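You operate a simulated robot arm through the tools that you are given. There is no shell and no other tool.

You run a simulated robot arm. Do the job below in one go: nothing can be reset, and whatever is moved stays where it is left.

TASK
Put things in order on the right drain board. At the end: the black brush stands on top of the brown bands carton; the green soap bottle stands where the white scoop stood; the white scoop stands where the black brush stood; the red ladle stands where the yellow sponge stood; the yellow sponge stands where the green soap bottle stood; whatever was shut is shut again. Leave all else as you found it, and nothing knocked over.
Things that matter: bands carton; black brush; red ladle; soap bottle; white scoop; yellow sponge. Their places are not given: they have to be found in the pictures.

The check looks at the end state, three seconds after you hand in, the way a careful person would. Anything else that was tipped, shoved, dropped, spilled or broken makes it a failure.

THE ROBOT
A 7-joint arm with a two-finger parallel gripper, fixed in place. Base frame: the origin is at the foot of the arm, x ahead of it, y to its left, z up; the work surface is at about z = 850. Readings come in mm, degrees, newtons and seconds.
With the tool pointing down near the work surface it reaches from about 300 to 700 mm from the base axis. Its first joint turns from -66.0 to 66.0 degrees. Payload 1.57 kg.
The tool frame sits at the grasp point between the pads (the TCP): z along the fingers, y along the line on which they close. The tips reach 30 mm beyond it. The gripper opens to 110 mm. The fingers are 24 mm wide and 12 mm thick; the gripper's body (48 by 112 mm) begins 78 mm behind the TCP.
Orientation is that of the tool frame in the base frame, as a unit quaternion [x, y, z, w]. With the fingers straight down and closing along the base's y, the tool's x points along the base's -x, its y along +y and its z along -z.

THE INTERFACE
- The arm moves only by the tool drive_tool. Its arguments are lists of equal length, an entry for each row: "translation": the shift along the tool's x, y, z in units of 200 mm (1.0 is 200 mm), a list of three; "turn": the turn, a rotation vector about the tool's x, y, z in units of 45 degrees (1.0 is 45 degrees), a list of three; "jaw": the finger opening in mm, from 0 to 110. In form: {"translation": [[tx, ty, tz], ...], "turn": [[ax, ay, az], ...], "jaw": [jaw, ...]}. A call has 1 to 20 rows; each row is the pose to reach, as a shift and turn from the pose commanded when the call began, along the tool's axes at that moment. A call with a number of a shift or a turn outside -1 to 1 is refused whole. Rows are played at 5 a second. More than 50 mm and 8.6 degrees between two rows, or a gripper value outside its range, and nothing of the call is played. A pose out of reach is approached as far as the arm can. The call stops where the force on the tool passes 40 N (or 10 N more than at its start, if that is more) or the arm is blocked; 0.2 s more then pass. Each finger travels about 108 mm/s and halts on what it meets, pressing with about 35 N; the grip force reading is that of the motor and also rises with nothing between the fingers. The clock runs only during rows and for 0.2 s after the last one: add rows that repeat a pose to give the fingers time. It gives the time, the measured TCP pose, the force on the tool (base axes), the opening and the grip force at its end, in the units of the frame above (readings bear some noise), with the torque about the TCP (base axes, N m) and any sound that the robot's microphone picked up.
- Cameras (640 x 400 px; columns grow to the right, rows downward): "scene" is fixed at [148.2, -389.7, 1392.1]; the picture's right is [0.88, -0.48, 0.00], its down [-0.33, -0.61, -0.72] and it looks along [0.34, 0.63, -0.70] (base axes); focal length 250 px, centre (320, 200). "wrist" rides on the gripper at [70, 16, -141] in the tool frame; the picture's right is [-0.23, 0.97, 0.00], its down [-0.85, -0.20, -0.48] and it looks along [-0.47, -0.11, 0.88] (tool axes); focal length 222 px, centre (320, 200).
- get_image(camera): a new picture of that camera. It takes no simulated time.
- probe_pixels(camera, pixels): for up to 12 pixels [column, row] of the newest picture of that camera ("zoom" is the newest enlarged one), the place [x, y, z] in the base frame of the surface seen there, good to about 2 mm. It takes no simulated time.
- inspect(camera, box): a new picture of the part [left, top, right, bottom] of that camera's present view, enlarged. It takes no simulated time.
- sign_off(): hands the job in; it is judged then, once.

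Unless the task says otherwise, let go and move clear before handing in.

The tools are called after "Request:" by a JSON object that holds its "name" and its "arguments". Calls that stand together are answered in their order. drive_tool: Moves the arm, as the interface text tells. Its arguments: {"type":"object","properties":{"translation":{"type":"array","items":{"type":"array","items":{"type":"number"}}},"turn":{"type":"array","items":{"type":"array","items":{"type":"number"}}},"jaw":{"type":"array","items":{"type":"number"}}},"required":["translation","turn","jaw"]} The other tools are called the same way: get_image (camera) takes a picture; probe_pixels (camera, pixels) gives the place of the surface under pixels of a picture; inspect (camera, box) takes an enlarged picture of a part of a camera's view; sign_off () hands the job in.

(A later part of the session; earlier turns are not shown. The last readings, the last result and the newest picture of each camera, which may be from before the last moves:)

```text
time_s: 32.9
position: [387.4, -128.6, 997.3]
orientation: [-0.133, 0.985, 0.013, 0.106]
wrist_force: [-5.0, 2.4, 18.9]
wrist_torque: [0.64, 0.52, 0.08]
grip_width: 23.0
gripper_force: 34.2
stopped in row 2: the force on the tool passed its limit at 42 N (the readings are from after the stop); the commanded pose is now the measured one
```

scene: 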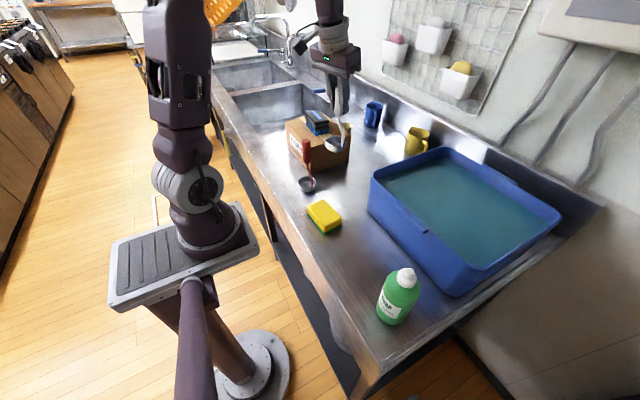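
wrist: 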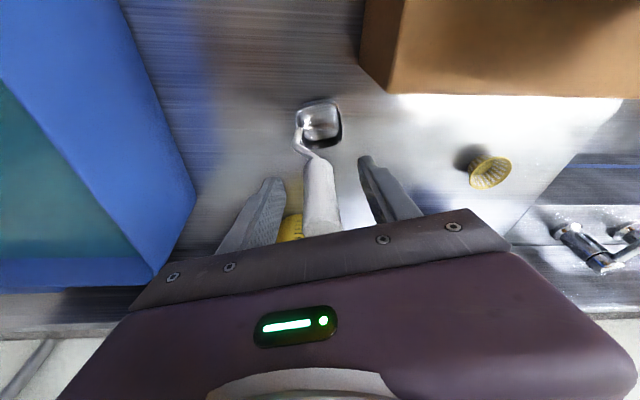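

Contact is made at z≈997. I'll ease up 1 mm and look at whether the cup sits flat.

Request:
{"name": "drive_tool", "arguments": {"translation": [[-0.001, 0, -0.005], [-0.001, 0, -0.005]], "turn": [[0, 0, 0], [0, 0, 0]], "jaw": [14, 14]}}

Request:
{"name": "inspect", "arguments": {"camera": "scene", "box": [325, 195, 395, 265]}}

```text
time_s: 33.5
position: [386.3, -128.8, 998.9]
orientation: [-0.132, 0.985, 0.014, 0.106]
wrist_force: [-0.2, -0.5, -0.9]
wrist_torque: [-0.08, -0.03, -0.01]
grip_width: 22.6
gripper_force: 35.5
```

```text
5.71 times, centred on (360, 230) of scene
```

zoom: 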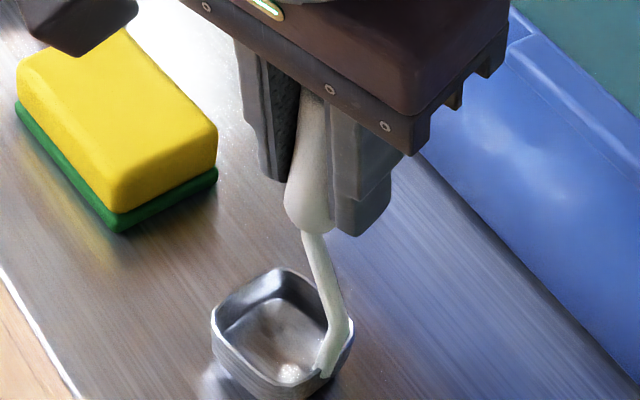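

I'll probe the rim corners here, (214,318), (278,271), (350,332) and (290,392), to see if the cup is tilted.

Request:
{"name": "probe_pixels", "arguments": {"camera": "zoom", "pixels": [[214, 318], [230, 297], [278, 271], [315, 290], [290, 392], [240, 365], [280, 340], [312, 222], [313, 110], [325, 270], [265, 345], [240, 320]]}}

```text
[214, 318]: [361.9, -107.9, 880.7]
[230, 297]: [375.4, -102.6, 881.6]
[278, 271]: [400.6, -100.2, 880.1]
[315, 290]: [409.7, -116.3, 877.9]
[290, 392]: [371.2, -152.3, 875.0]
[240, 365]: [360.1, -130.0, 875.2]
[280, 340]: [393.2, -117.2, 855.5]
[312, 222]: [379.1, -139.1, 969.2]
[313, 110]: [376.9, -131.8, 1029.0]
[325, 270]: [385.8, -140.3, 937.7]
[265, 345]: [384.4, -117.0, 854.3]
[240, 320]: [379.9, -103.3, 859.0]
```

The rim is within a few mm of level (881 to 875). I'll lower to light contact, open gradually, and withdraw upward.

Request:
{"name": "drive_tool", "arguments": {"translation": [[0.0008, 0, 0.004], [0.0008, 0, 0.004]], "turn": [[0, 0, 0], [0, 0, 0]], "jaw": [14, 14]}}

Request:
{"name": "drive_tool", "arguments": {"translation": [[0, 0, 0], [0, 0, 0], [0, 0, 0], [0, 0, 0], [0, 0, 0]], "turn": [[0, 0, 0], [0, 0, 0], [0, 0, 0], [0, 0, 0], [0, 0, 0]], "jaw": [24, 28, 40, 55, 70]}}

Request:
{"name": "inspect", "arguments": {"camera": "scene", "box": [310, 170, 410, 270]}}

```text
time_s: 34.1
position: [387.3, -128.7, 997.5]
orientation: [-0.133, 0.985, 0.014, 0.106]
wrist_force: [-3.0, 1.7, 17.2]
wrist_torque: [0.55, 0.2, 0.08]
grip_width: 23.0
gripper_force: 35.0
```

```text
time_s: 35.3
position: [386.0, -128.6, 996.6]
orientation: [-0.131, 0.986, 0.013, 0.105]
wrist_force: [0.1, -0.2, -1.0]
wrist_torque: [0.01, 0.02, 0.04]
grip_width: 70.0
gripper_force: 0.1
```

```text
4.00 times, centred on (360, 220) of scene
```

zoom: 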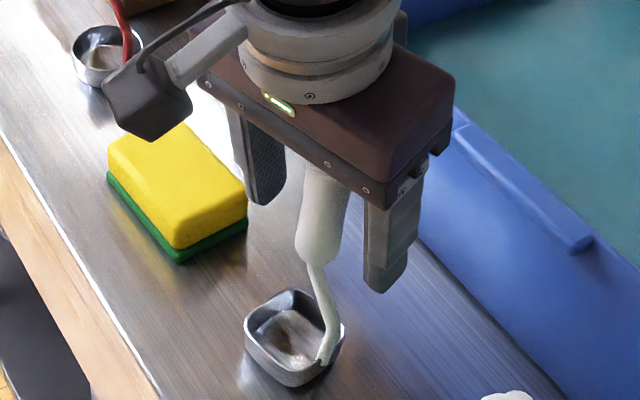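

The scoop stands free between the open fingers. I'll rise 120 mm straight up.

Request:
{"name": "drive_tool", "arguments": {"translation": [[-0.0104, 0, -0.0489], [-0.0416, 0, -0.1956], [-0.0832, 0, -0.3912], [-0.1248, 0, -0.5868], [-0.1248, 0, -0.5868]], "turn": [[0, 0, 0], [0, 0, 0], [0, 0, 0], [0, 0, 0], [0, 0, 0]], "jaw": [70, 70, 70, 70, 70]}}

Request:
{"name": "get_image", "arguments": {"camera": "wrist"}}

Request:
{"name": "inspect", "arguments": {"camera": "scene", "box": [300, 180, 460, 340]}}

```text
time_s: 36.5
position: [385.3, -128.0, 1117.2]
orientation: [-0.132, 0.985, 0.014, 0.107]
wrist_force: [-0.5, -0.4, -0.4]
wrist_torque: [-0.01, 0.0, -0.01]
grip_width: 70.0
gripper_force: 0.0
```

```text
taken
```

wrist: 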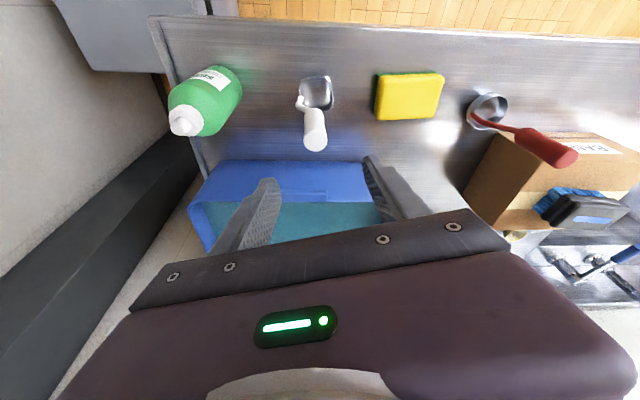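

```text
2.50 times, centred on (380, 260) of scene
```

zoom: 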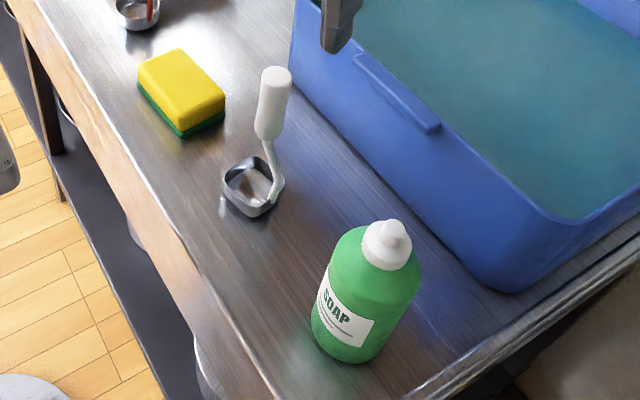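

The scoop stands at the brush's old place. Now I'll look closely at the bottle (200,100 in the wrist view) to find its centre and cross-section.

Request:
{"name": "inspect", "arguments": {"camera": "wrist", "box": [150, 50, 270, 150]}}

Request:
{"name": "drive_tool", "arguments": {"translation": [[0.0, -0.2, 0], [0, -0.4, 0], [0, -0.55, 0], [0, -0.55, 0]], "turn": [[0, 0, 0], [0, 0, 0], [0, 0, 0], [0, 0, 0]], "jaw": [90, 100, 105, 105]}}

Request:
{"name": "get_image", "arguments": {"camera": "wrist"}}

```text
4.00 times, centred on (210, 100) of wrist
```

zoom: 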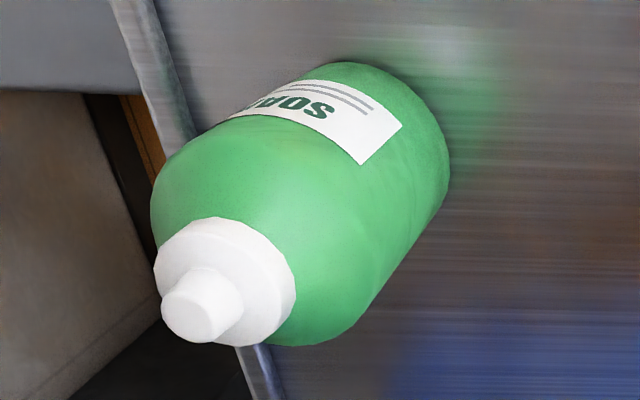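

```text
time_s: 37.5
position: [414.8, -235.4, 1115.3]
orientation: [-0.132, 0.986, 0.013, 0.105]
wrist_force: [0.0, 0.5, 0.6]
wrist_torque: [0.0, 0.03, 0.01]
grip_width: 105.1
gripper_force: 0.1
```

```text
taken
```

wrist: 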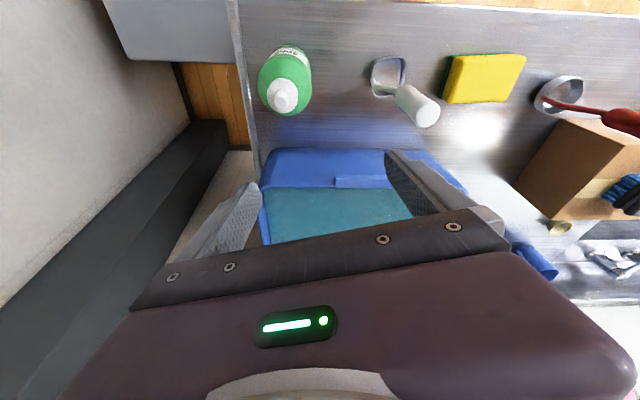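

Request:
{"name": "inspect", "arguments": {"camera": "wrist", "box": [245, 35, 325, 125]}}

```text
4.44 times, centred on (285, 80) of wrist
```

zoom: 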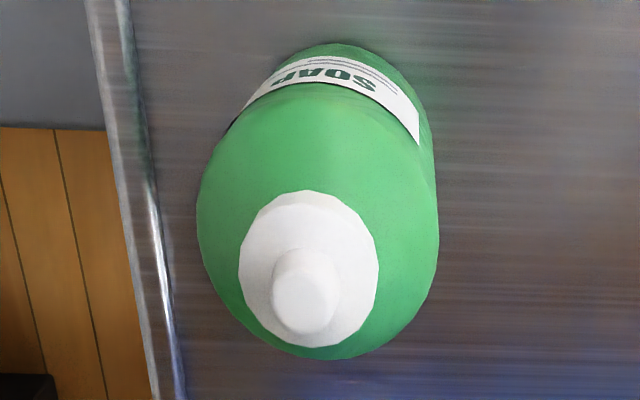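

Request:
{"name": "probe_pixels", "arguments": {"camera": "zoom", "pixels": [[304, 300], [285, 320], [243, 270], [376, 270], [310, 342], [310, 195], [203, 220], [432, 240], [330, 353], [250, 330], [310, 100], [420, 100]]}}

```text
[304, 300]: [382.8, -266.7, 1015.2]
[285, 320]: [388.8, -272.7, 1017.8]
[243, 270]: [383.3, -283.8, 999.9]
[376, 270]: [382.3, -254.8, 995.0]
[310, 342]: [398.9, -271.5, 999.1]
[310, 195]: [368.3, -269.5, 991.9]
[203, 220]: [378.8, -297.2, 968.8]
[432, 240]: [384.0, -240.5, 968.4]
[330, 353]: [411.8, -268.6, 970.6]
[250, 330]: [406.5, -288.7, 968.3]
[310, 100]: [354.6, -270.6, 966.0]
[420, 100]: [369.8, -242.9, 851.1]
```

The bottle is round with centre (383.3,-269.5), radius ≈30, top z≈1018. I'll move over it with fingers wide and lower partway, then check the alignment.

Request:
{"name": "drive_tool", "arguments": {"translation": [[0.0977, -0.065, -0.0211], [0.1921, -0.1265, -0.0415], [0.1921, -0.1265, -0.0415], [0.2343, -0.1265, 0.154], [0.2766, -0.1265, 0.3495], [0.2871, -0.1265, 0.3984], [0.2871, -0.1265, 0.3984]], "turn": [[0, 0, 0], [0, 0, 0], [0, 0, 0], [0, 0, 0], [0, 0, 0], [0, 0, 0], [0, 0, 0]], "jaw": [105, 105, 105, 105, 105, 105, 105]}}

Request:
{"name": "get_image", "arguments": {"camera": "wrist"}}

Request:
{"name": "inspect", "arguments": {"camera": "scene", "box": [300, 180, 460, 340]}}

```text
time_s: 39.1
position: [382.1, -269.7, 1029.0]
orientation: [-0.132, 0.986, 0.014, 0.105]
wrist_force: [0.9, 0.4, -0.3]
wrist_torque: [0.02, 0.05, 0.02]
grip_width: 105.4
gripper_force: 0.0
```

```text
taken
```

wrist: 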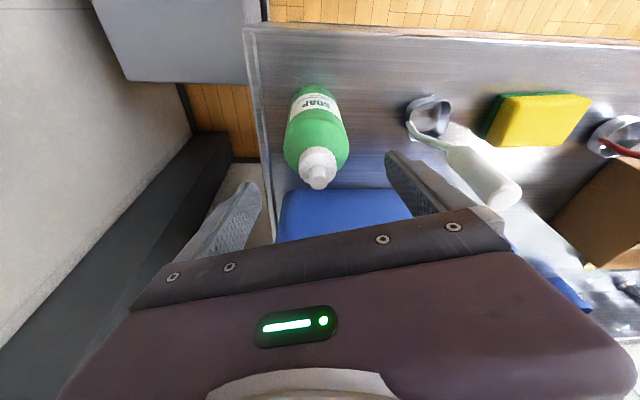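

```text
2.50 times, centred on (380, 260) of scene
```

zoom: 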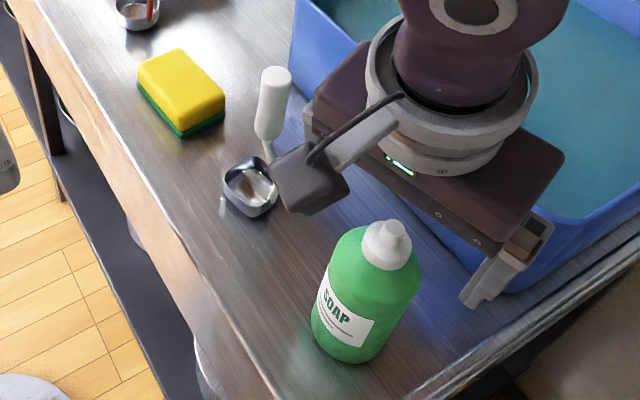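

The cap (318,180) is centred between the open fingers. I'll descend to z≈946.

Request:
{"name": "drive_tool", "arguments": {"translation": [[0.0264, 0, 0.1222], [0.0528, 0, 0.2443], [0.074, 0, 0.3421], [0.0856, 0, 0.3958], [0.0856, 0, 0.3958]], "turn": [[0, 0, 0], [0, 0, 0], [0, 0, 0], [0, 0, 0], [0, 0, 0]], "jaw": [105, 105, 105, 105, 105]}}

Request:
{"name": "get_image", "arguments": {"camera": "wrist"}}

Request:
{"name": "inspect", "arguments": {"camera": "scene", "box": [330, 200, 470, 340]}}

```text
time_s: 40.3
position: [384.2, -270.6, 947.1]
orientation: [-0.132, 0.986, 0.013, 0.105]
wrist_force: [-0.5, -0.2, 0.3]
wrist_torque: [-0.01, 0.01, -0.01]
grip_width: 105.1
gripper_force: 0.1
```

```text
taken
```

wrist: 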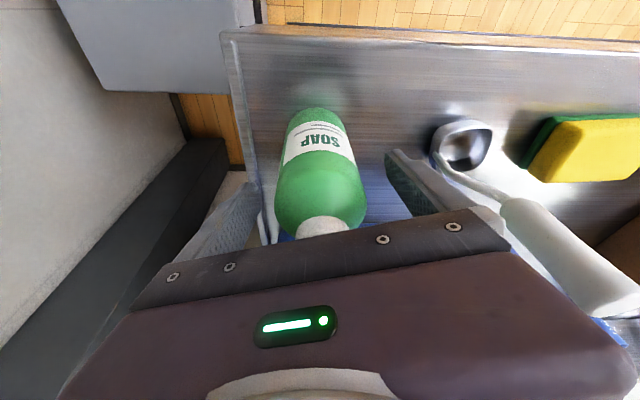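

```text
2.86 times, centred on (400, 270) of scene
```

zoom: 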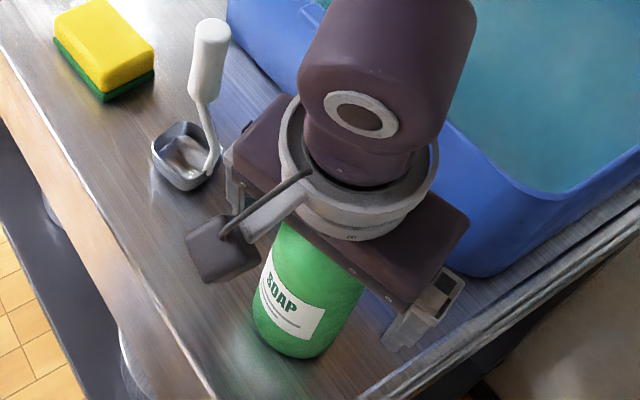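

The bottle body is between the pads with no contact. Closing on it.

Request:
{"name": "drive_tool", "arguments": {"translation": [[0, 0, 0], [0, 0, 0], [0, 0, 0], [0, 0, 0], [0, 0, 0]], "turn": [[0, 0, 0], [0, 0, 0], [0, 0, 0], [0, 0, 0], [0, 0, 0]], "jaw": [90, 75, 62, 50, 50]}}

Request:
{"name": "drive_tool", "arguments": {"translation": [[-0.001, 0, -0.0049], [-0.0032, 0, -0.0147], [-0.0106, 0, -0.0489], [-0.0106, 0, -0.0489]], "turn": [[0, 0, 0], [0, 0, 0], [0, 0, 0], [0, 0, 0]], "jaw": [50, 50, 50, 50]}}

Request:
{"name": "inspect", "arguments": {"camera": "scene", "box": [330, 200, 470, 340]}}

```text
time_s: 41.5
position: [384.5, -270.4, 947.8]
orientation: [-0.132, 0.986, 0.013, 0.105]
wrist_force: [1.2, -0.3, 0.1]
wrist_torque: [0.0, -0.01, -0.01]
grip_width: 60.6
gripper_force: 35.0
```

```text
time_s: 42.5
position: [384.9, -270.2, 956.3]
orientation: [-0.132, 0.986, 0.013, 0.105]
wrist_force: [0.5, 0.8, -2.0]
wrist_torque: [-0.01, -0.01, 0.0]
grip_width: 60.4
gripper_force: 34.7
```

```text
2.86 times, centred on (400, 270) of scene
```

zoom: 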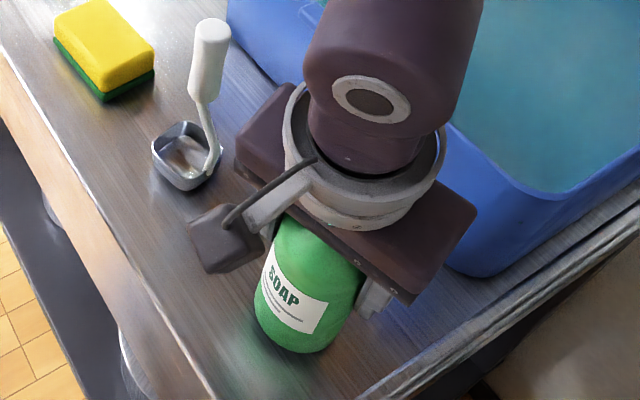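

The bottle is held at 60.4 mm and off the board. I'll lift it high, well over the scoop and tub, then carry it around toward the scoop's old place.

Request:
{"name": "drive_tool", "arguments": {"translation": [[-0.03, 0, -0.14], [-0.07, 0, -0.33], [-0.11, 0, -0.52], [-0.155, 0, -0.72], [-0.1955, 0, -0.904], [-0.1955, 0, -0.904]], "turn": [[0, 0, 0], [0, 0, 0], [0, 0, 0], [0, 0, 0], [0, 0, 0], [0, 0, 0]], "jaw": [50, 50, 50, 50, 50, 50]}}

Request:
{"name": "drive_tool", "arguments": {"translation": [[-0.07, 0.1, 0.015], [-0.19, 0.27, 0.041], [-0.31, 0.44, 0.067], [-0.43, 0.62, 0.093], [-0.5376, 0.775, 0.1162], [-0.5376, 0.775, 0.1162]], "turn": [[0, 0, 0], [0, 0, 0], [0, 0, 0], [0, 0, 0], [0, 0, 0], [0, 0, 0]], "jaw": [50, 50, 50, 50, 50, 50]}}

Request:
{"name": "get_image", "arguments": {"camera": "scene"}}

```text
time_s: 43.9
position: [384.5, -271.3, 1139.9]
orientation: [-0.131, 0.986, 0.013, 0.105]
wrist_force: [-0.2, -0.2, -1.9]
wrist_torque: [0.01, 0.02, -0.02]
grip_width: 60.6
gripper_force: 35.2
```

```text
time_s: 45.3
position: [448.5, -90.7, 1139.6]
orientation: [-0.132, 0.986, 0.013, 0.105]
wrist_force: [-0.3, 0.4, -2.2]
wrist_torque: [0.02, 0.01, -0.02]
grip_width: 60.5
gripper_force: 34.5
```

```text
taken
```

scene: 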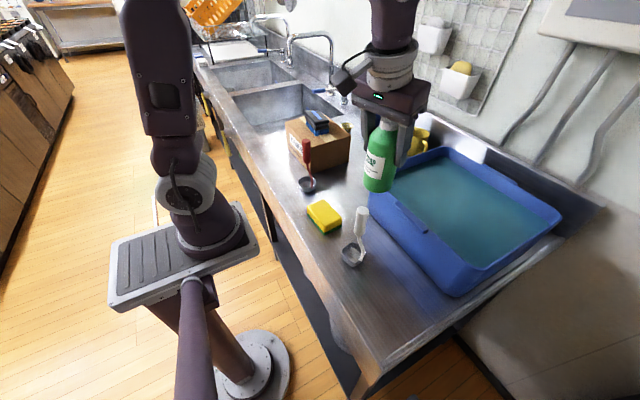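

The bottle hangs upright and clear. I'll continue around to the corridor between the carton and tub.

Request:
{"name": "drive_tool", "arguments": {"translation": [[-0.05, 0.13, 0.01], [-0.11, 0.3, 0.024], [-0.18, 0.48, 0.038], [-0.24, 0.65, 0.052], [-0.2932, 0.8, 0.0634]], "turn": [[0, 0, 0], [0, 0, 0], [0, 0, 0], [0, 0, 0], [0, 0, 0]], "jaw": [50, 50, 50, 50, 50]}}

Request:
{"name": "drive_tool", "arguments": {"translation": [[-0.12, 0.1, 0.026], [-0.24, 0.2, 0.052], [-0.2932, 0.256, 0.0634], [-0.2932, 0.256, 0.0634]], "turn": [[0, 0, 0], [0, 0, 0], [0, 0, 0], [0, 0, 0]], "jaw": [50, 50, 50, 50]}}

Request:
{"name": "get_image", "arguments": {"camera": "wrist"}}

Request:
{"name": "get_image", "arguments": {"camera": "scene"}}

```text
time_s: 46.5
position: [464.8, 78.3, 1141.4]
orientation: [-0.131, 0.986, 0.013, 0.106]
wrist_force: [0.6, 0.1, -3.1]
wrist_torque: [-0.05, 0.0, 0.03]
grip_width: 60.4
gripper_force: 35.2
```

```text
time_s: 47.5
position: [508.6, 144.5, 1141.6]
orientation: [-0.133, 0.985, 0.013, 0.105]
wrist_force: [0.6, 0.2, -2.6]
wrist_torque: [-0.05, -0.01, 0.0]
grip_width: 60.4
gripper_force: 34.5
```

```text
taken
```

wrist: 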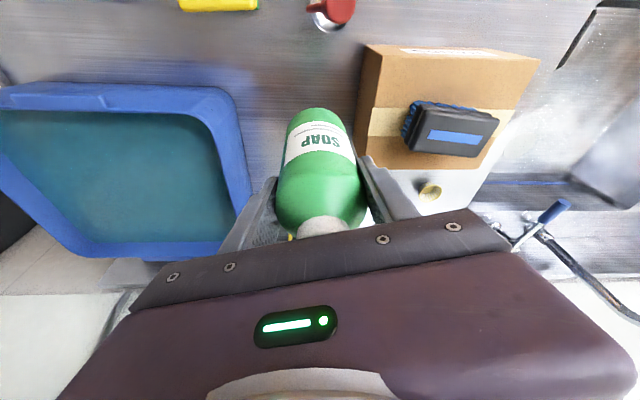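

```text
taken
```

scene: 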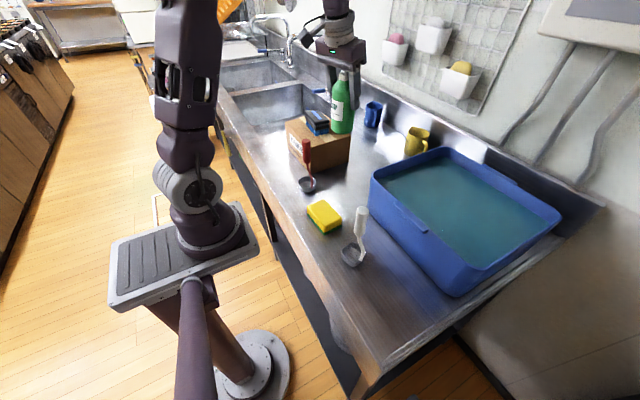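

The bottle is at r≈529 on the scoop's azimuth, with the carton beside it. I'll descend diagonally outward to just above the scoop's old spot.

Request:
{"name": "drive_tool", "arguments": {"translation": [[-0.067, 0, 0.104], [-0.1341, 0, 0.208], [-0.2011, 0, 0.312], [-0.2681, 0, 0.4161], [-0.335, 0, 0.52], [-0.4022, 0, 0.6241], [-0.46, 0, 0.7133], [-0.5171, 0, 0.8024], [-0.575, 0, 0.8916], [-0.6129, 0, 0.951], [-0.6129, 0, 0.951]], "turn": [[0, 0, 0], [0, 0, 0], [0, 0, 0], [0, 0, 0], [0, 0, 0], [0, 0, 0], [0, 0, 0], [0, 0, 0], [0, 0, 0], [0, 0, 0], [0, 0, 0]], "jaw": [50, 50, 50, 50, 50, 50, 50, 50, 50, 50, 50]}}

Request:
{"name": "inspect", "arguments": {"camera": "scene", "box": [290, 70, 450, 190]}}

Request:
{"name": "get_image", "arguments": {"camera": "wrist"}}

```text
time_s: 49.9
position: [665.0, 187.1, 980.0]
orientation: [-0.132, 0.986, 0.013, 0.106]
wrist_force: [-0.2, -0.3, -2.8]
wrist_torque: [0.0, 0.01, 0.02]
grip_width: 60.5
gripper_force: 34.8
```

```text
3.33 times, centred on (370, 130) of scene
```

zoom: 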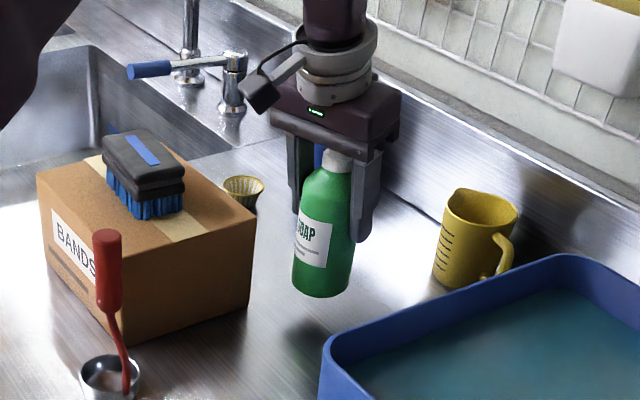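

```text
taken
```

wrist: 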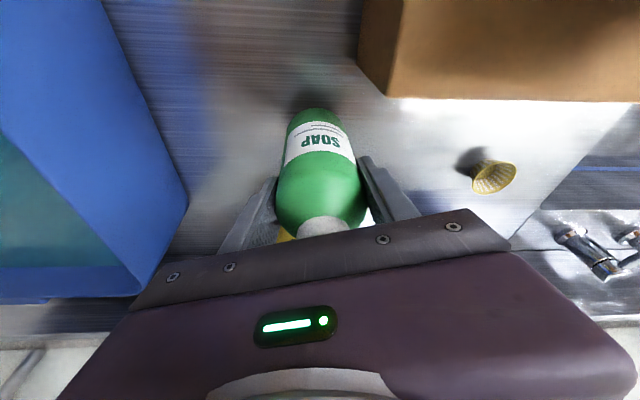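

The bottle is at (664,188), over the scoop's old spot and upright. I'll lower to just above the board, then in small steps.

Request:
{"name": "drive_tool", "arguments": {"translation": [[0.0106, 0, 0.0489], [0.0211, 0, 0.0977], [0.0275, 0, 0.127], [0.0306, 0, 0.1417], [0.0306, 0, 0.1417]], "turn": [[0, 0, 0], [0, 0, 0], [0, 0, 0], [0, 0, 0], [0, 0, 0]], "jaw": [50, 50, 50, 50, 50]}}

Request:
{"name": "drive_tool", "arguments": {"translation": [[0.001, 0, 0.0049], [0.0016, 0, 0.0073], [0.0016, 0, 0.0073]], "turn": [[0, 0, 0], [0, 0, 0], [0, 0, 0]], "jaw": [50, 50, 50]}}

```text
time_s: 51.1
position: [662.6, 186.2, 951.3]
orientation: [-0.132, 0.985, 0.013, 0.106]
wrist_force: [0.5, 0.0, -2.4]
wrist_torque: [-0.01, 0.0, 0.03]
grip_width: 60.4
gripper_force: 35.0
```

```text
time_s: 51.9
position: [664.7, 186.4, 950.4]
orientation: [-0.131, 0.986, 0.014, 0.105]
wrist_force: [0.5, -0.6, -2.6]
wrist_torque: [-0.02, -0.01, -0.02]
grip_width: 60.5
gripper_force: 35.0
```

No contact yet at z≈950. I'll continue down in small steps.

Request:
{"name": "drive_tool", "arguments": {"translation": [[0.001, 0, 0.0049], [0.0016, 0, 0.0073], [0.0016, 0, 0.0073]], "turn": [[0, 0, 0], [0, 0, 0], [0, 0, 0]], "jaw": [50, 50, 50]}}

Request:
{"name": "drive_tool", "arguments": {"translation": [[0.001, 0, 0.0049], [0.001, 0, 0.0049], [0.001, 0, 0.0049]], "turn": [[0, 0, 0], [0, 0, 0], [0, 0, 0]], "jaw": [50, 50, 50]}}

```text
time_s: 52.7
position: [664.6, 186.5, 947.6]
orientation: [-0.131, 0.986, 0.013, 0.106]
wrist_force: [1.3, 0.1, -2.7]
wrist_torque: [-0.01, 0.02, -0.02]
grip_width: 60.6
gripper_force: 34.6
```

```text
time_s: 53.5
position: [664.7, 186.6, 947.0]
orientation: [-0.132, 0.986, 0.013, 0.105]
wrist_force: [-0.2, -0.3, -3.3]
wrist_torque: [-0.02, -0.01, 0.03]
grip_width: 60.4
gripper_force: 35.0
```

Request:
{"name": "drive_tool", "arguments": {"translation": [[0.0005, 0, 0.0025], [0.001, 0, 0.0049], [0.001, 0, 0.0049]], "turn": [[0, 0, 0], [0, 0, 0], [0, 0, 0]], "jaw": [50, 50, 50]}}

Request:
{"name": "inspect", "arguments": {"camera": "scene", "box": [330, 90, 420, 180]}}

```text
time_s: 54.3
position: [665.2, 186.4, 947.3]
orientation: [-0.133, 0.985, 0.014, 0.106]
wrist_force: [-5.2, 0.3, 12.9]
wrist_torque: [0.22, 0.68, 0.06]
grip_width: 60.5
gripper_force: 35.0
```

```text
4.44 times, centred on (375, 135) of scene
```

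zoom: 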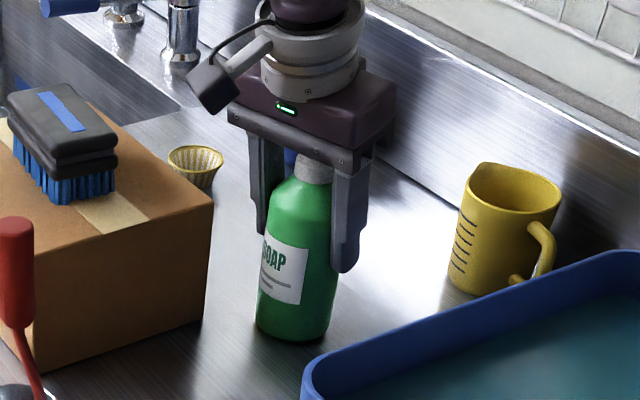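

Contact registered (12.9 N) and the bottle stands flat. I'll open gradually, rise, then back out inward.

Request:
{"name": "drive_tool", "arguments": {"translation": [[0, 0, -0.002], [0, 0, -0.002], [0, 0, -0.002], [0, 0, -0.002], [0, 0, -0.002], [0, 0, -0.002]], "turn": [[0, 0, 0], [0, 0, 0], [0, 0, 0], [0, 0, 0], [0, 0, 0], [0, 0, 0]], "jaw": [60, 64, 72, 84, 95, 95]}}

Request:
{"name": "inspect", "arguments": {"camera": "scene", "box": [330, 90, 420, 180]}}

```text
time_s: 55.7
position: [664.0, 185.9, 947.5]
orientation: [-0.132, 0.986, 0.013, 0.105]
wrist_force: [-0.4, 0.0, 1.2]
wrist_torque: [0.04, -0.03, -0.02]
grip_width: 95.0
gripper_force: 0.0
```

```text
4.44 times, centred on (375, 135) of scene
```

zoom: 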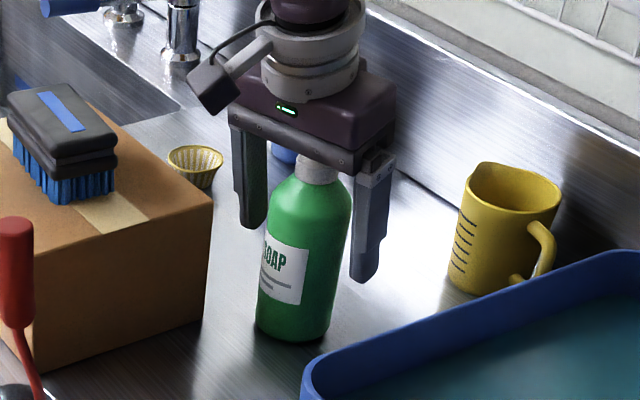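

The bottle stands free. I'll rise 55 mm with it between the fingers, then retreat inward and up.

Request:
{"name": "drive_tool", "arguments": {"translation": [[-0.0264, 0, -0.1222], [-0.0581, 0, -0.2688], [0.078, 0, -0.3494], [0.2278, 0, -0.484], [0.4022, 0, -0.6241], [0.5766, 0, -0.764], [0.7561, 0, -0.8797], [0.7561, 0, -0.8797]], "turn": [[0, 0, 0], [0, 0, 0], [0, 0, 0], [0, 0, 0], [0, 0, 0], [0, 0, 0], [0, 0, 0], [0, 0, 0]], "jaw": [90, 86, 86, 86, 86, 86, 86, 86]}}

Request:
{"name": "get_image", "arguments": {"camera": "scene"}}

```text
time_s: 57.5
position: [484.2, 140.1, 1087.3]
orientation: [-0.133, 0.985, 0.013, 0.105]
wrist_force: [-0.9, 0.1, 0.2]
wrist_torque: [-0.01, 0.01, -0.02]
grip_width: 85.9
gripper_force: 0.1
```

```text
taken
```

scene: 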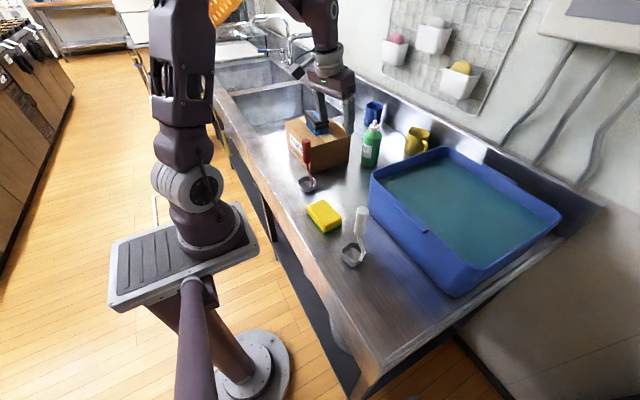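

The soap bottle stands where the scoop was. Next is the sponge, so I'll remove the tilt, move over it and turn the fingers to close along x.

Request:
{"name": "drive_tool", "arguments": {"translation": [[0, 0, 0], [0, 0, 0], [0, 0, 0]], "turn": [[0, 0.14, 0], [0, 0.27, 0], [0, 0.27, 0]], "jaw": [86, 86, 86]}}

Request:
{"name": "drive_tool", "arguments": {"translation": [[0.1, -0.07, 0], [0.21, -0.15, 0], [0.32, -0.23, 0], [0.43, -0.31, 0], [0.54, -0.39, 0], [0.645, -0.4627, 0], [0.645, -0.4627, 0]], "turn": [[0, 0, -0.16], [0, 0, -0.33], [0, 0, -0.5], [0, 0, -0.67], [0, 0, -0.84], [0, 0, -1.0], [0, 0, -1.0]], "jaw": [86, 86, 86, 86, 86, 86, 86]}}

Request:
{"name": "drive_tool", "arguments": {"translation": [[0, 0, 0], [0, 0, 0], [0, 0, 0], [0, 0, 0], [0, 0, 0]], "turn": [[0, 0, -0.18], [0, 0, -0.36], [0, 0, -0.54], [0, 0, -0.684], [0, 0, -0.684]], "jaw": [86, 86, 86, 86, 86]}}

Request:
{"name": "get_image", "arguments": {"camera": "wrist"}}

Request:
{"name": "inspect", "arguments": {"camera": "wrist", "box": [260, 60, 380, 200]}}

```text
time_s: 58.3
position: [484.2, 137.6, 1086.4]
orientation: [-0.133, 0.991, -0.001, 0.0]
wrist_force: [0.0, -0.2, -1.2]
wrist_torque: [-0.03, 0.0, -0.03]
grip_width: 86.0
gripper_force: 0.0
```

```text
time_s: 59.9
position: [384.3, 15.9, 1085.3]
orientation: [-0.503, 0.864, -0.001, 0.0]
wrist_force: [-0.6, 0.4, 0.1]
wrist_torque: [0.01, 0.0, -0.01]
grip_width: 86.1
gripper_force: 0.1
```

```text
time_s: 61.1
position: [385.6, 15.0, 1086.7]
orientation: [0.714, -0.7, 0.002, 0.001]
wrist_force: [0.3, 0.3, 0.6]
wrist_torque: [0.0, -0.02, 0.04]
grip_width: 85.9
gripper_force: 0.1
```

```text
taken
```

wrist: 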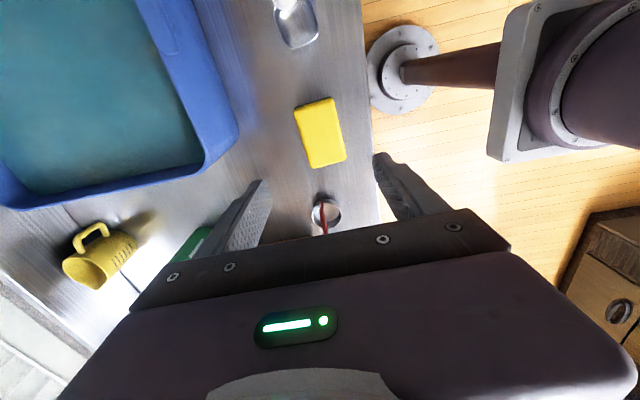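

```text
2.86 times, centred on (320, 130) of wrist
```

zoom: 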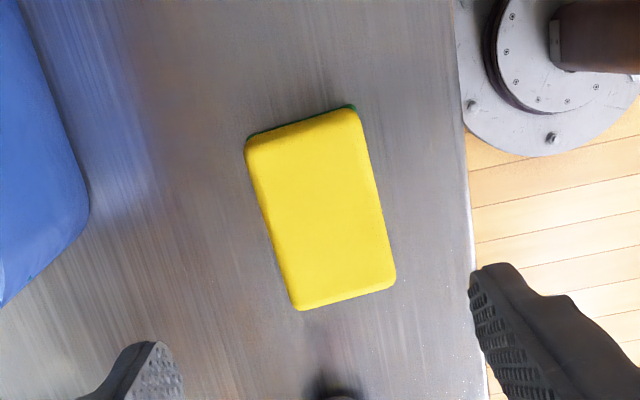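

Request:
{"name": "probe_pixels", "arguments": {"camera": "zoom", "pixels": [[255, 180], [284, 275], [364, 135], [389, 240], [290, 140], [350, 113], [300, 303], [385, 285], [320, 210], [247, 160], [340, 296], [320, 122]]}}

```text
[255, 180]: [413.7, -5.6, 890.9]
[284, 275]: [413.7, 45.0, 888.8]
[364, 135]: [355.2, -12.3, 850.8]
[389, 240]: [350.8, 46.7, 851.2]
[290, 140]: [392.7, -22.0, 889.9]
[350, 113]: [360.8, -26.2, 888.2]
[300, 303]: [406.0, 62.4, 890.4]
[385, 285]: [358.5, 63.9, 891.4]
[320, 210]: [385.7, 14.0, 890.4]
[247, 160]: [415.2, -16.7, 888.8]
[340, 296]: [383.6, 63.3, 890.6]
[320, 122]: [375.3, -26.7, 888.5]
```

The sponge is centred at about (385,18), 57 mm wide, top z≈890, and the fingers are aligned with it. I'll descend to z≈888 so the tips stay about 7 mm above the board.

Request:
{"name": "drive_tool", "arguments": {"translation": [[-0.0125, 0, 0.2], [-0.0125, 0, 0.4], [-0.0125, 0, 0.6], [-0.0125, 0, 0.8], [-0.0125, 0, 0.8]], "turn": [[0, 0, 0], [0, 0, 0], [0, 0, 0], [0, 0, 0], [0, 0, 0]], "jaw": [86, 86, 86, 86, 86]}}

Request:
{"name": "get_image", "arguments": {"camera": "wrist"}}

Request:
{"name": "get_image", "arguments": {"camera": "scene"}}

```text
time_s: 62.3
position: [385.3, 17.0, 925.6]
orientation: [0.714, -0.7, 0.001, 0.0]
wrist_force: [-0.6, 1.0, 0.7]
wrist_torque: [0.04, 0.0, 0.02]
grip_width: 86.2
gripper_force: 0.0
```

```text
taken
```

wrist: 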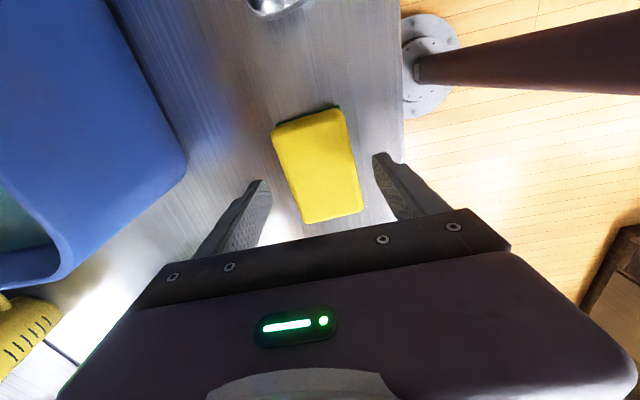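

```text
taken
```

scene: 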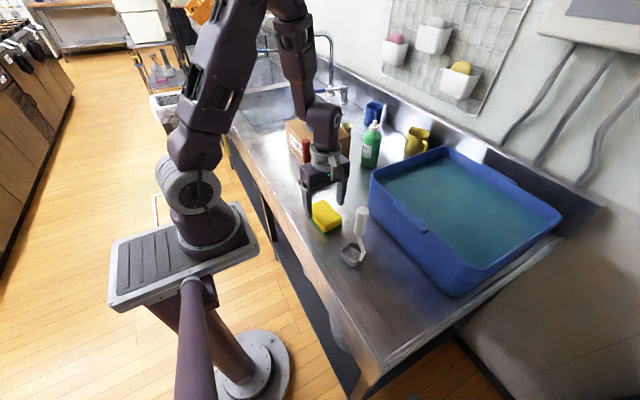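

The sponge (317,165) lies between the fingers. I'll go down the last 37 mm and close.

Request:
{"name": "drive_tool", "arguments": {"translation": [[0, 0, 0.1], [0, 0, 0.16], [0, 0, 0.1875], [0, 0, 0.1875], [0, 0, 0.1875], [0, 0, 0.1875], [0, 0, 0.1875], [0, 0, 0.1875]], "turn": [[0, 0, 0], [0, 0, 0], [0, 0, 0], [0, 0, 0], [0, 0, 0], [0, 0, 0], [0, 0, 0], [0, 0, 0]], "jaw": [86, 86, 86, 86, 72, 60, 48, 48]}}

Request:
{"name": "drive_tool", "arguments": {"translation": [[0, 0, -0.02], [0, 0, -0.1], [0, 0, -0.25], [0, 0, -0.45], [0, 0, -0.65], [0, 0, -0.85], [0, 0, -1.0], [0, 0, -1.0]], "turn": [[0, 0, 0], [0, 0, 0], [0, 0, 0], [0, 0, 0], [0, 0, 0], [0, 0, 0], [0, 0, 0], [0, 0, 0]], "jaw": [48, 48, 48, 48, 48, 48, 48, 48]}}

Request:
{"name": "get_image", "arguments": {"camera": "scene"}}

Request:
{"name": "get_image", "arguments": {"camera": "wrist"}}

```text
time_s: 64.1
position: [384.0, 16.3, 890.2]
orientation: [0.713, -0.701, 0.001, 0.001]
wrist_force: [0.5, 0.2, -0.3]
wrist_torque: [0.02, 0.01, -0.01]
grip_width: 61.5
gripper_force: 35.0
```

```text
time_s: 65.9
position: [384.3, 17.0, 1087.2]
orientation: [0.714, -0.7, 0.001, 0.0]
wrist_force: [-0.2, -0.3, 0.7]
wrist_torque: [-0.01, 0.03, -0.01]
grip_width: 61.1
gripper_force: 34.5
```

```text
taken
```

scene: 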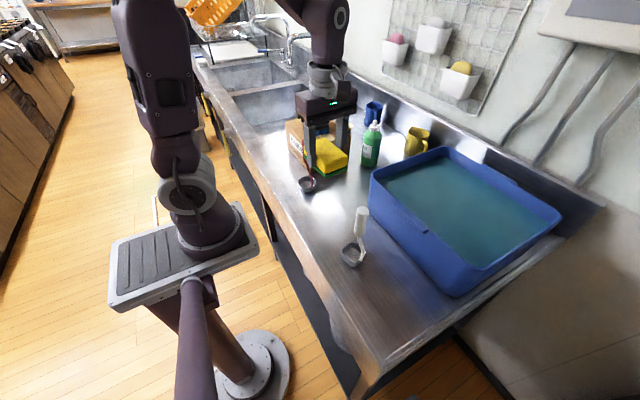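

```text
taken
```

wrist: 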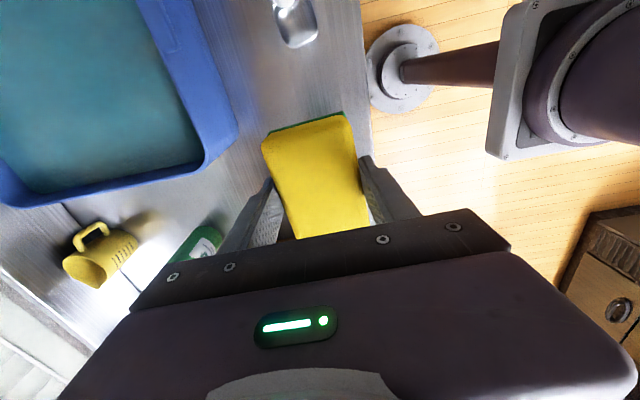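

The sponge is held at 61 mm wide and lifted. I'll carry it high over the scoop (handle top z≈1032) toward the soap bottle's old spot.

Request:
{"name": "drive_tool", "arguments": {"translation": [[0, 0, -0.1], [0.15, 0.004, -0.13], [0.35, 0.008, -0.13], [0.55, 0.012, -0.13], [0.72, 0.017, -0.13]], "turn": [[0, 0, 0], [0, 0, 0], [0, 0, 0], [0, 0, 0], [0, 0, 0]], "jaw": [48, 48, 48, 48, 48]}}

Request:
{"name": "drive_tool", "arguments": {"translation": [[0.15, 0.004, 0], [0.35, 0.009, 0], [0.55, 0.014, 0], [0.7175, 0.017, 0], [0.7175, 0.017, 0]], "turn": [[0, 0, 0], [0, 0, 0], [0, 0, 0], [0, 0, 0], [0, 0, 0]], "jaw": [48, 48, 48, 48, 48]}}

Request:
{"name": "get_image", "arguments": {"camera": "scene"}}

Request:
{"name": "get_image", "arguments": {"camera": "wrist"}}

```text
time_s: 67.1
position: [383.0, -128.9, 1114.6]
orientation: [0.714, -0.7, 0.001, 0.0]
wrist_force: [0.0, -0.9, 0.3]
wrist_torque: [0.05, -0.01, -0.01]
grip_width: 61.1
gripper_force: 35.3
```

```text
time_s: 68.3
position: [383.0, -268.9, 1114.7]
orientation: [0.714, -0.7, 0.002, 0.0]
wrist_force: [0.5, -0.4, -0.5]
wrist_torque: [0.01, 0.0, 0.01]
grip_width: 60.8
gripper_force: 35.0
```

```text
taken
```

scene: 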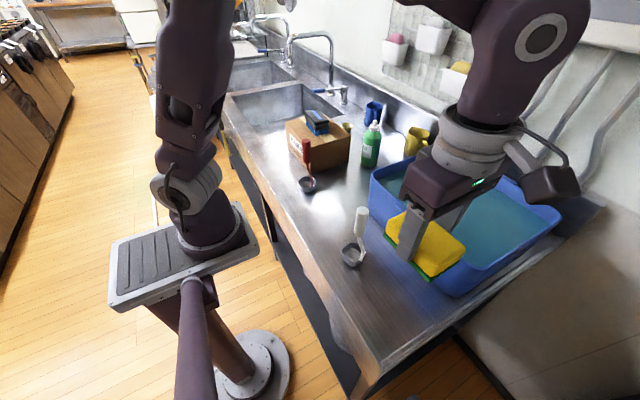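

```text
taken
```

wrist: 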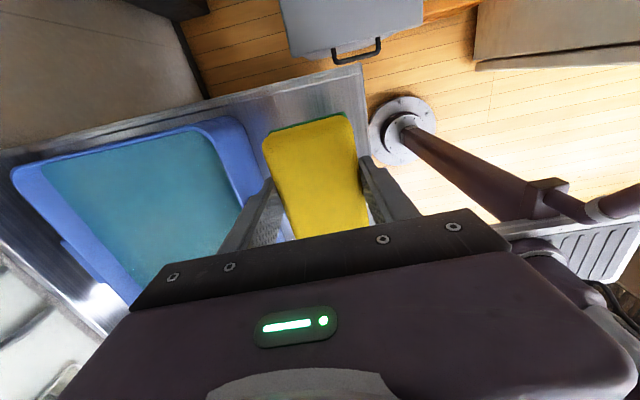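

The sponge is over the target. I'll check the board's end lip (line near (300,85) in the wrist view) for clearance before lowering.

Request:
{"name": "probe_pixels", "arguments": {"camera": "wrist", "pixels": [[310, 78], [310, 90], [290, 100], [345, 72], [355, 100], [300, 112], [250, 95], [352, 140]]}}

```text
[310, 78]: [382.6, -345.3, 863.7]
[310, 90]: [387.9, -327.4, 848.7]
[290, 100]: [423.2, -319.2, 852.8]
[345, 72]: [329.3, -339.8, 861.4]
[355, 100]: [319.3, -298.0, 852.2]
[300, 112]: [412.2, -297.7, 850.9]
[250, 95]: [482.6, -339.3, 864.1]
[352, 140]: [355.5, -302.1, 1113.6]
```

The lip is at y≈-340 (z≈864), clear of the sponge's end at about -316. I'll lower 200 mm first.

Request:
{"name": "drive_tool", "arguments": {"translation": [[0, 0, 0.15], [0, 0, 0.35], [0, 0, 0.55], [0, 0, 0.75], [0, 0, 0.92], [0, 0, 1.0], [0, 0, 1.0]], "turn": [[0, 0, 0], [0, 0, 0], [0, 0, 0], [0, 0, 0], [0, 0, 0], [0, 0, 0], [0, 0, 0]], "jaw": [48, 48, 48, 48, 48, 48, 48]}}

Request:
{"name": "drive_tool", "arguments": {"translation": [[0, 0, 0.05], [0, 0, 0.09], [0, 0, 0.11], [0, 0, 0.11]], "turn": [[0, 0, 0], [0, 0, 0], [0, 0, 0], [0, 0, 0]], "jaw": [48, 48, 48, 48]}}

Request:
{"name": "inspect", "arguments": {"camera": "scene", "box": [330, 200, 490, 340]}}

```text
time_s: 69.9
position: [385.4, -268.0, 915.4]
orientation: [0.713, -0.701, 0.001, 0.0]
wrist_force: [0.1, 0.2, 0.1]
wrist_torque: [0.0, -0.04, 0.0]
grip_width: 60.3
gripper_force: 34.9
```

```text
time_s: 70.9
position: [383.1, -271.2, 893.4]
orientation: [0.713, -0.701, 0.001, 0.0]
wrist_force: [0.4, -0.3, -0.6]
wrist_torque: [0.01, 0.01, -0.01]
grip_width: 60.8
gripper_force: 35.3
```

```text
2.86 times, centred on (410, 270) of scene
```

zoom: 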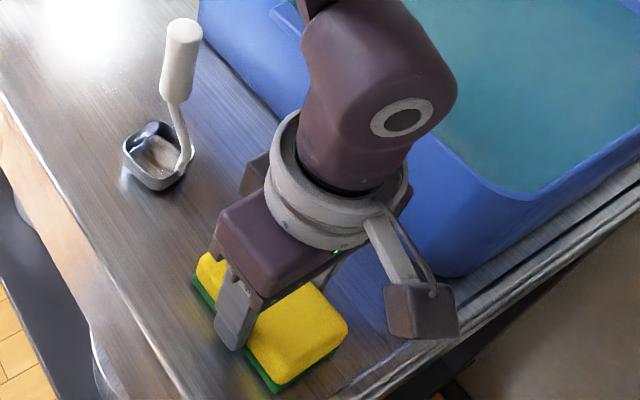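

The sponge is a few millimetres above the board with no contact yet. I'll lower in 1 mm steps.

Request:
{"name": "drive_tool", "arguments": {"translation": [[0, 0, 0.005], [0, 0, 0.01], [0, 0, 0.01]], "turn": [[0, 0, 0], [0, 0, 0], [0, 0, 0]], "jaw": [48, 48, 48]}}

Request:
{"name": "drive_tool", "arguments": {"translation": [[0, 0, 0.005], [0, 0, 0.008], [0, 0, 0.008]], "turn": [[0, 0, 0], [0, 0, 0], [0, 0, 0]], "jaw": [48, 48, 48]}}

```text
time_s: 71.7
position: [383.3, -270.3, 890.7]
orientation: [0.713, -0.701, 0.001, 0.0]
wrist_force: [-0.5, -0.1, -0.3]
wrist_torque: [0.02, 0.01, 0.0]
grip_width: 60.6
gripper_force: 34.6
```

```text
time_s: 72.5
position: [383.7, -269.7, 891.5]
orientation: [0.713, -0.701, 0.001, -0.001]
wrist_force: [-1.0, 0.5, 0.3]
wrist_torque: [-0.01, 0.0, -0.01]
grip_width: 60.6
gripper_force: 35.2
```

Request:
{"name": "drive_tool", "arguments": {"translation": [[0, 0, 0.004], [0, 0, 0.006], [0, 0, 0.006]], "turn": [[0, 0, 0], [0, 0, 0], [0, 0, 0]], "jaw": [48, 48, 48]}}

Request:
{"name": "inspect", "arguments": {"camera": "scene", "box": [360, 240, 440, 310]}}

```text
time_s: 73.3
position: [383.8, -271.1, 889.4]
orientation: [0.713, -0.701, 0.001, -0.001]
wrist_force: [-3.1, 3.3, 12.6]
wrist_torque: [0.1, 0.19, 0.05]
grip_width: 60.9
gripper_force: 34.6
stopped in row 3: the force on the tool passed its limit at 41 N (the readings are from after the stop); the commanded pose is now the measured one
```

```text
5.71 times, centred on (400, 275) of scene
```

zoom: 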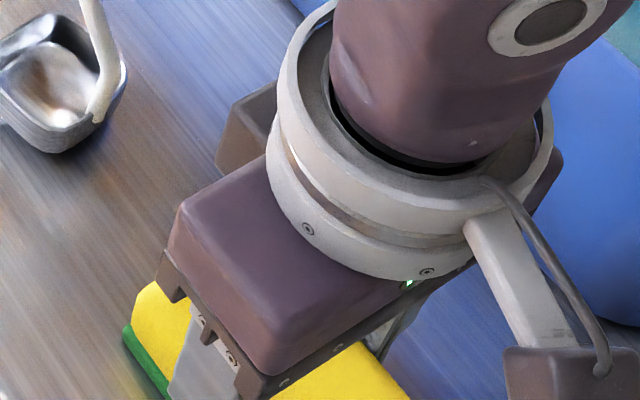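

Contact is firm. I'll open the fingers and rise.

Request:
{"name": "drive_tool", "arguments": {"translation": [[0, 0, -0.003], [0, 0, -0.003], [0, 0, -0.003], [0, 0, -0.003], [0, 0, -0.003]], "turn": [[0, 0, 0], [0, 0, 0], [0, 0, 0], [0, 0, 0], [0, 0, 0]], "jaw": [60, 66, 76, 86, 86]}}

Request:
{"name": "drive_tool", "arguments": {"translation": [[0, 0, -0.1], [0, 0, -0.3], [0, 0, -0.5], [0, 0, -0.7], [0, 0, -0.9], [0, 0, -1.0], [0, 0, -1.0]], "turn": [[0, 0, 0], [0, 0, 0], [0, 0, 0], [0, 0, 0], [0, 0, 0], [0, 0, 0], [0, 0, 0]], "jaw": [86, 86, 86, 86, 86, 86, 86]}}

Request:
{"name": "get_image", "arguments": {"camera": "wrist"}}

Request:
{"name": "get_image", "arguments": {"camera": "scene"}}

```text
time_s: 74.5
position: [385.2, -270.4, 888.5]
orientation: [0.714, -0.7, 0.002, -0.001]
wrist_force: [0.1, 0.3, 0.3]
wrist_torque: [-0.01, -0.05, 0.0]
grip_width: 86.0
gripper_force: 0.1
```

```text
time_s: 76.1
position: [384.6, -272.5, 1091.3]
orientation: [0.714, -0.7, 0.002, -0.001]
wrist_force: [0.1, -0.3, -0.2]
wrist_torque: [-0.02, 0.02, -0.02]
grip_width: 86.1
gripper_force: 0.0
```

```text
taken
```

wrist: 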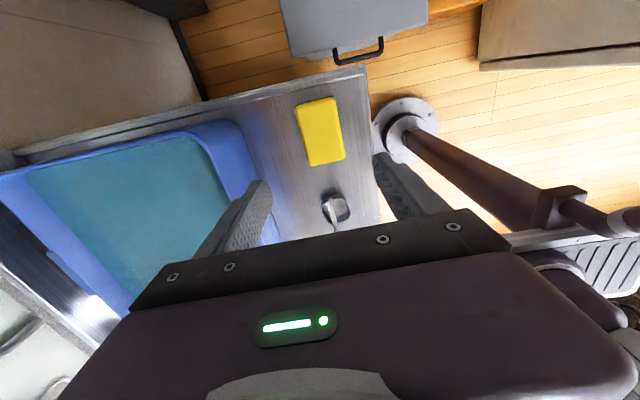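

```text
taken
```

scene: 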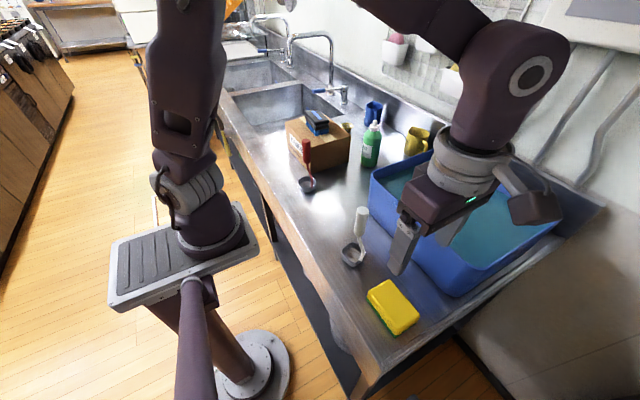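

The sponge stands where the bottle was. Now I'll travel high over to the ladle at about (405,161).

Request:
{"name": "drive_tool", "arguments": {"translation": [[0, 0, -0.1], [-0.2, -0.012, -0.1], [-0.4, -0.025, -0.1], [-0.6, -0.037, -0.1], [-0.721, -0.0477, -0.1]], "turn": [[0, 0, 0], [0, 0, 0], [0, 0, 0], [0, 0, 0], [0, 0, 0]], "jaw": [80, 70, 64, 64, 64]}}

Request:
{"name": "drive_tool", "arguments": {"translation": [[-0.2, -0.012, 0], [-0.4, -0.025, 0], [-0.6, -0.037, 0], [-0.721, -0.0477, 0]], "turn": [[0, 0, 0], [0, 0, 0], [0, 0, 0], [0, 0, 0]], "jaw": [64, 64, 64, 64]}}

Request:
{"name": "get_image", "arguments": {"camera": "wrist"}}

Request:
{"name": "get_image", "arguments": {"camera": "scene"}}

```text
time_s: 77.3
position: [390.5, -125.5, 1107.4]
orientation: [0.714, -0.701, 0.002, -0.001]
wrist_force: [-0.1, -0.4, 0.3]
wrist_torque: [0.01, 0.01, 0.01]
grip_width: 64.2
gripper_force: 0.2
```

```text
time_s: 78.3
position: [394.8, 20.4, 1108.7]
orientation: [0.714, -0.7, 0.002, 0.0]
wrist_force: [-0.3, 0.2, -0.5]
wrist_torque: [0.04, 0.01, -0.01]
grip_width: 64.1
gripper_force: 0.1
```

```text
taken
```

wrist: 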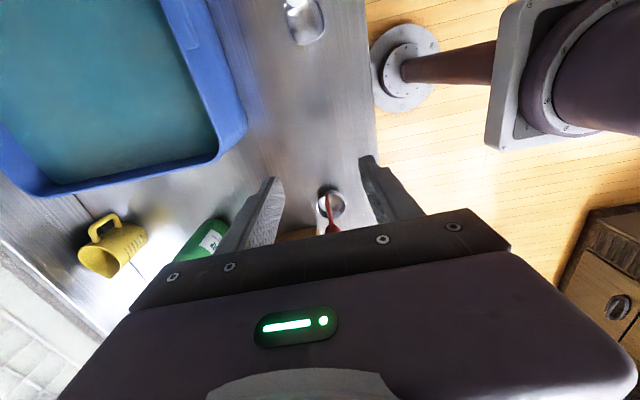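

```text
taken
```

scene: 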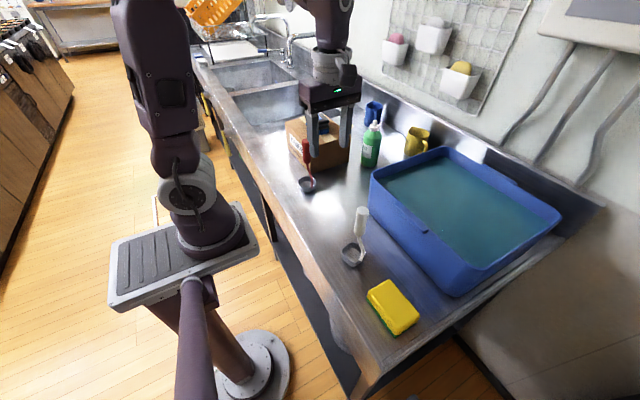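

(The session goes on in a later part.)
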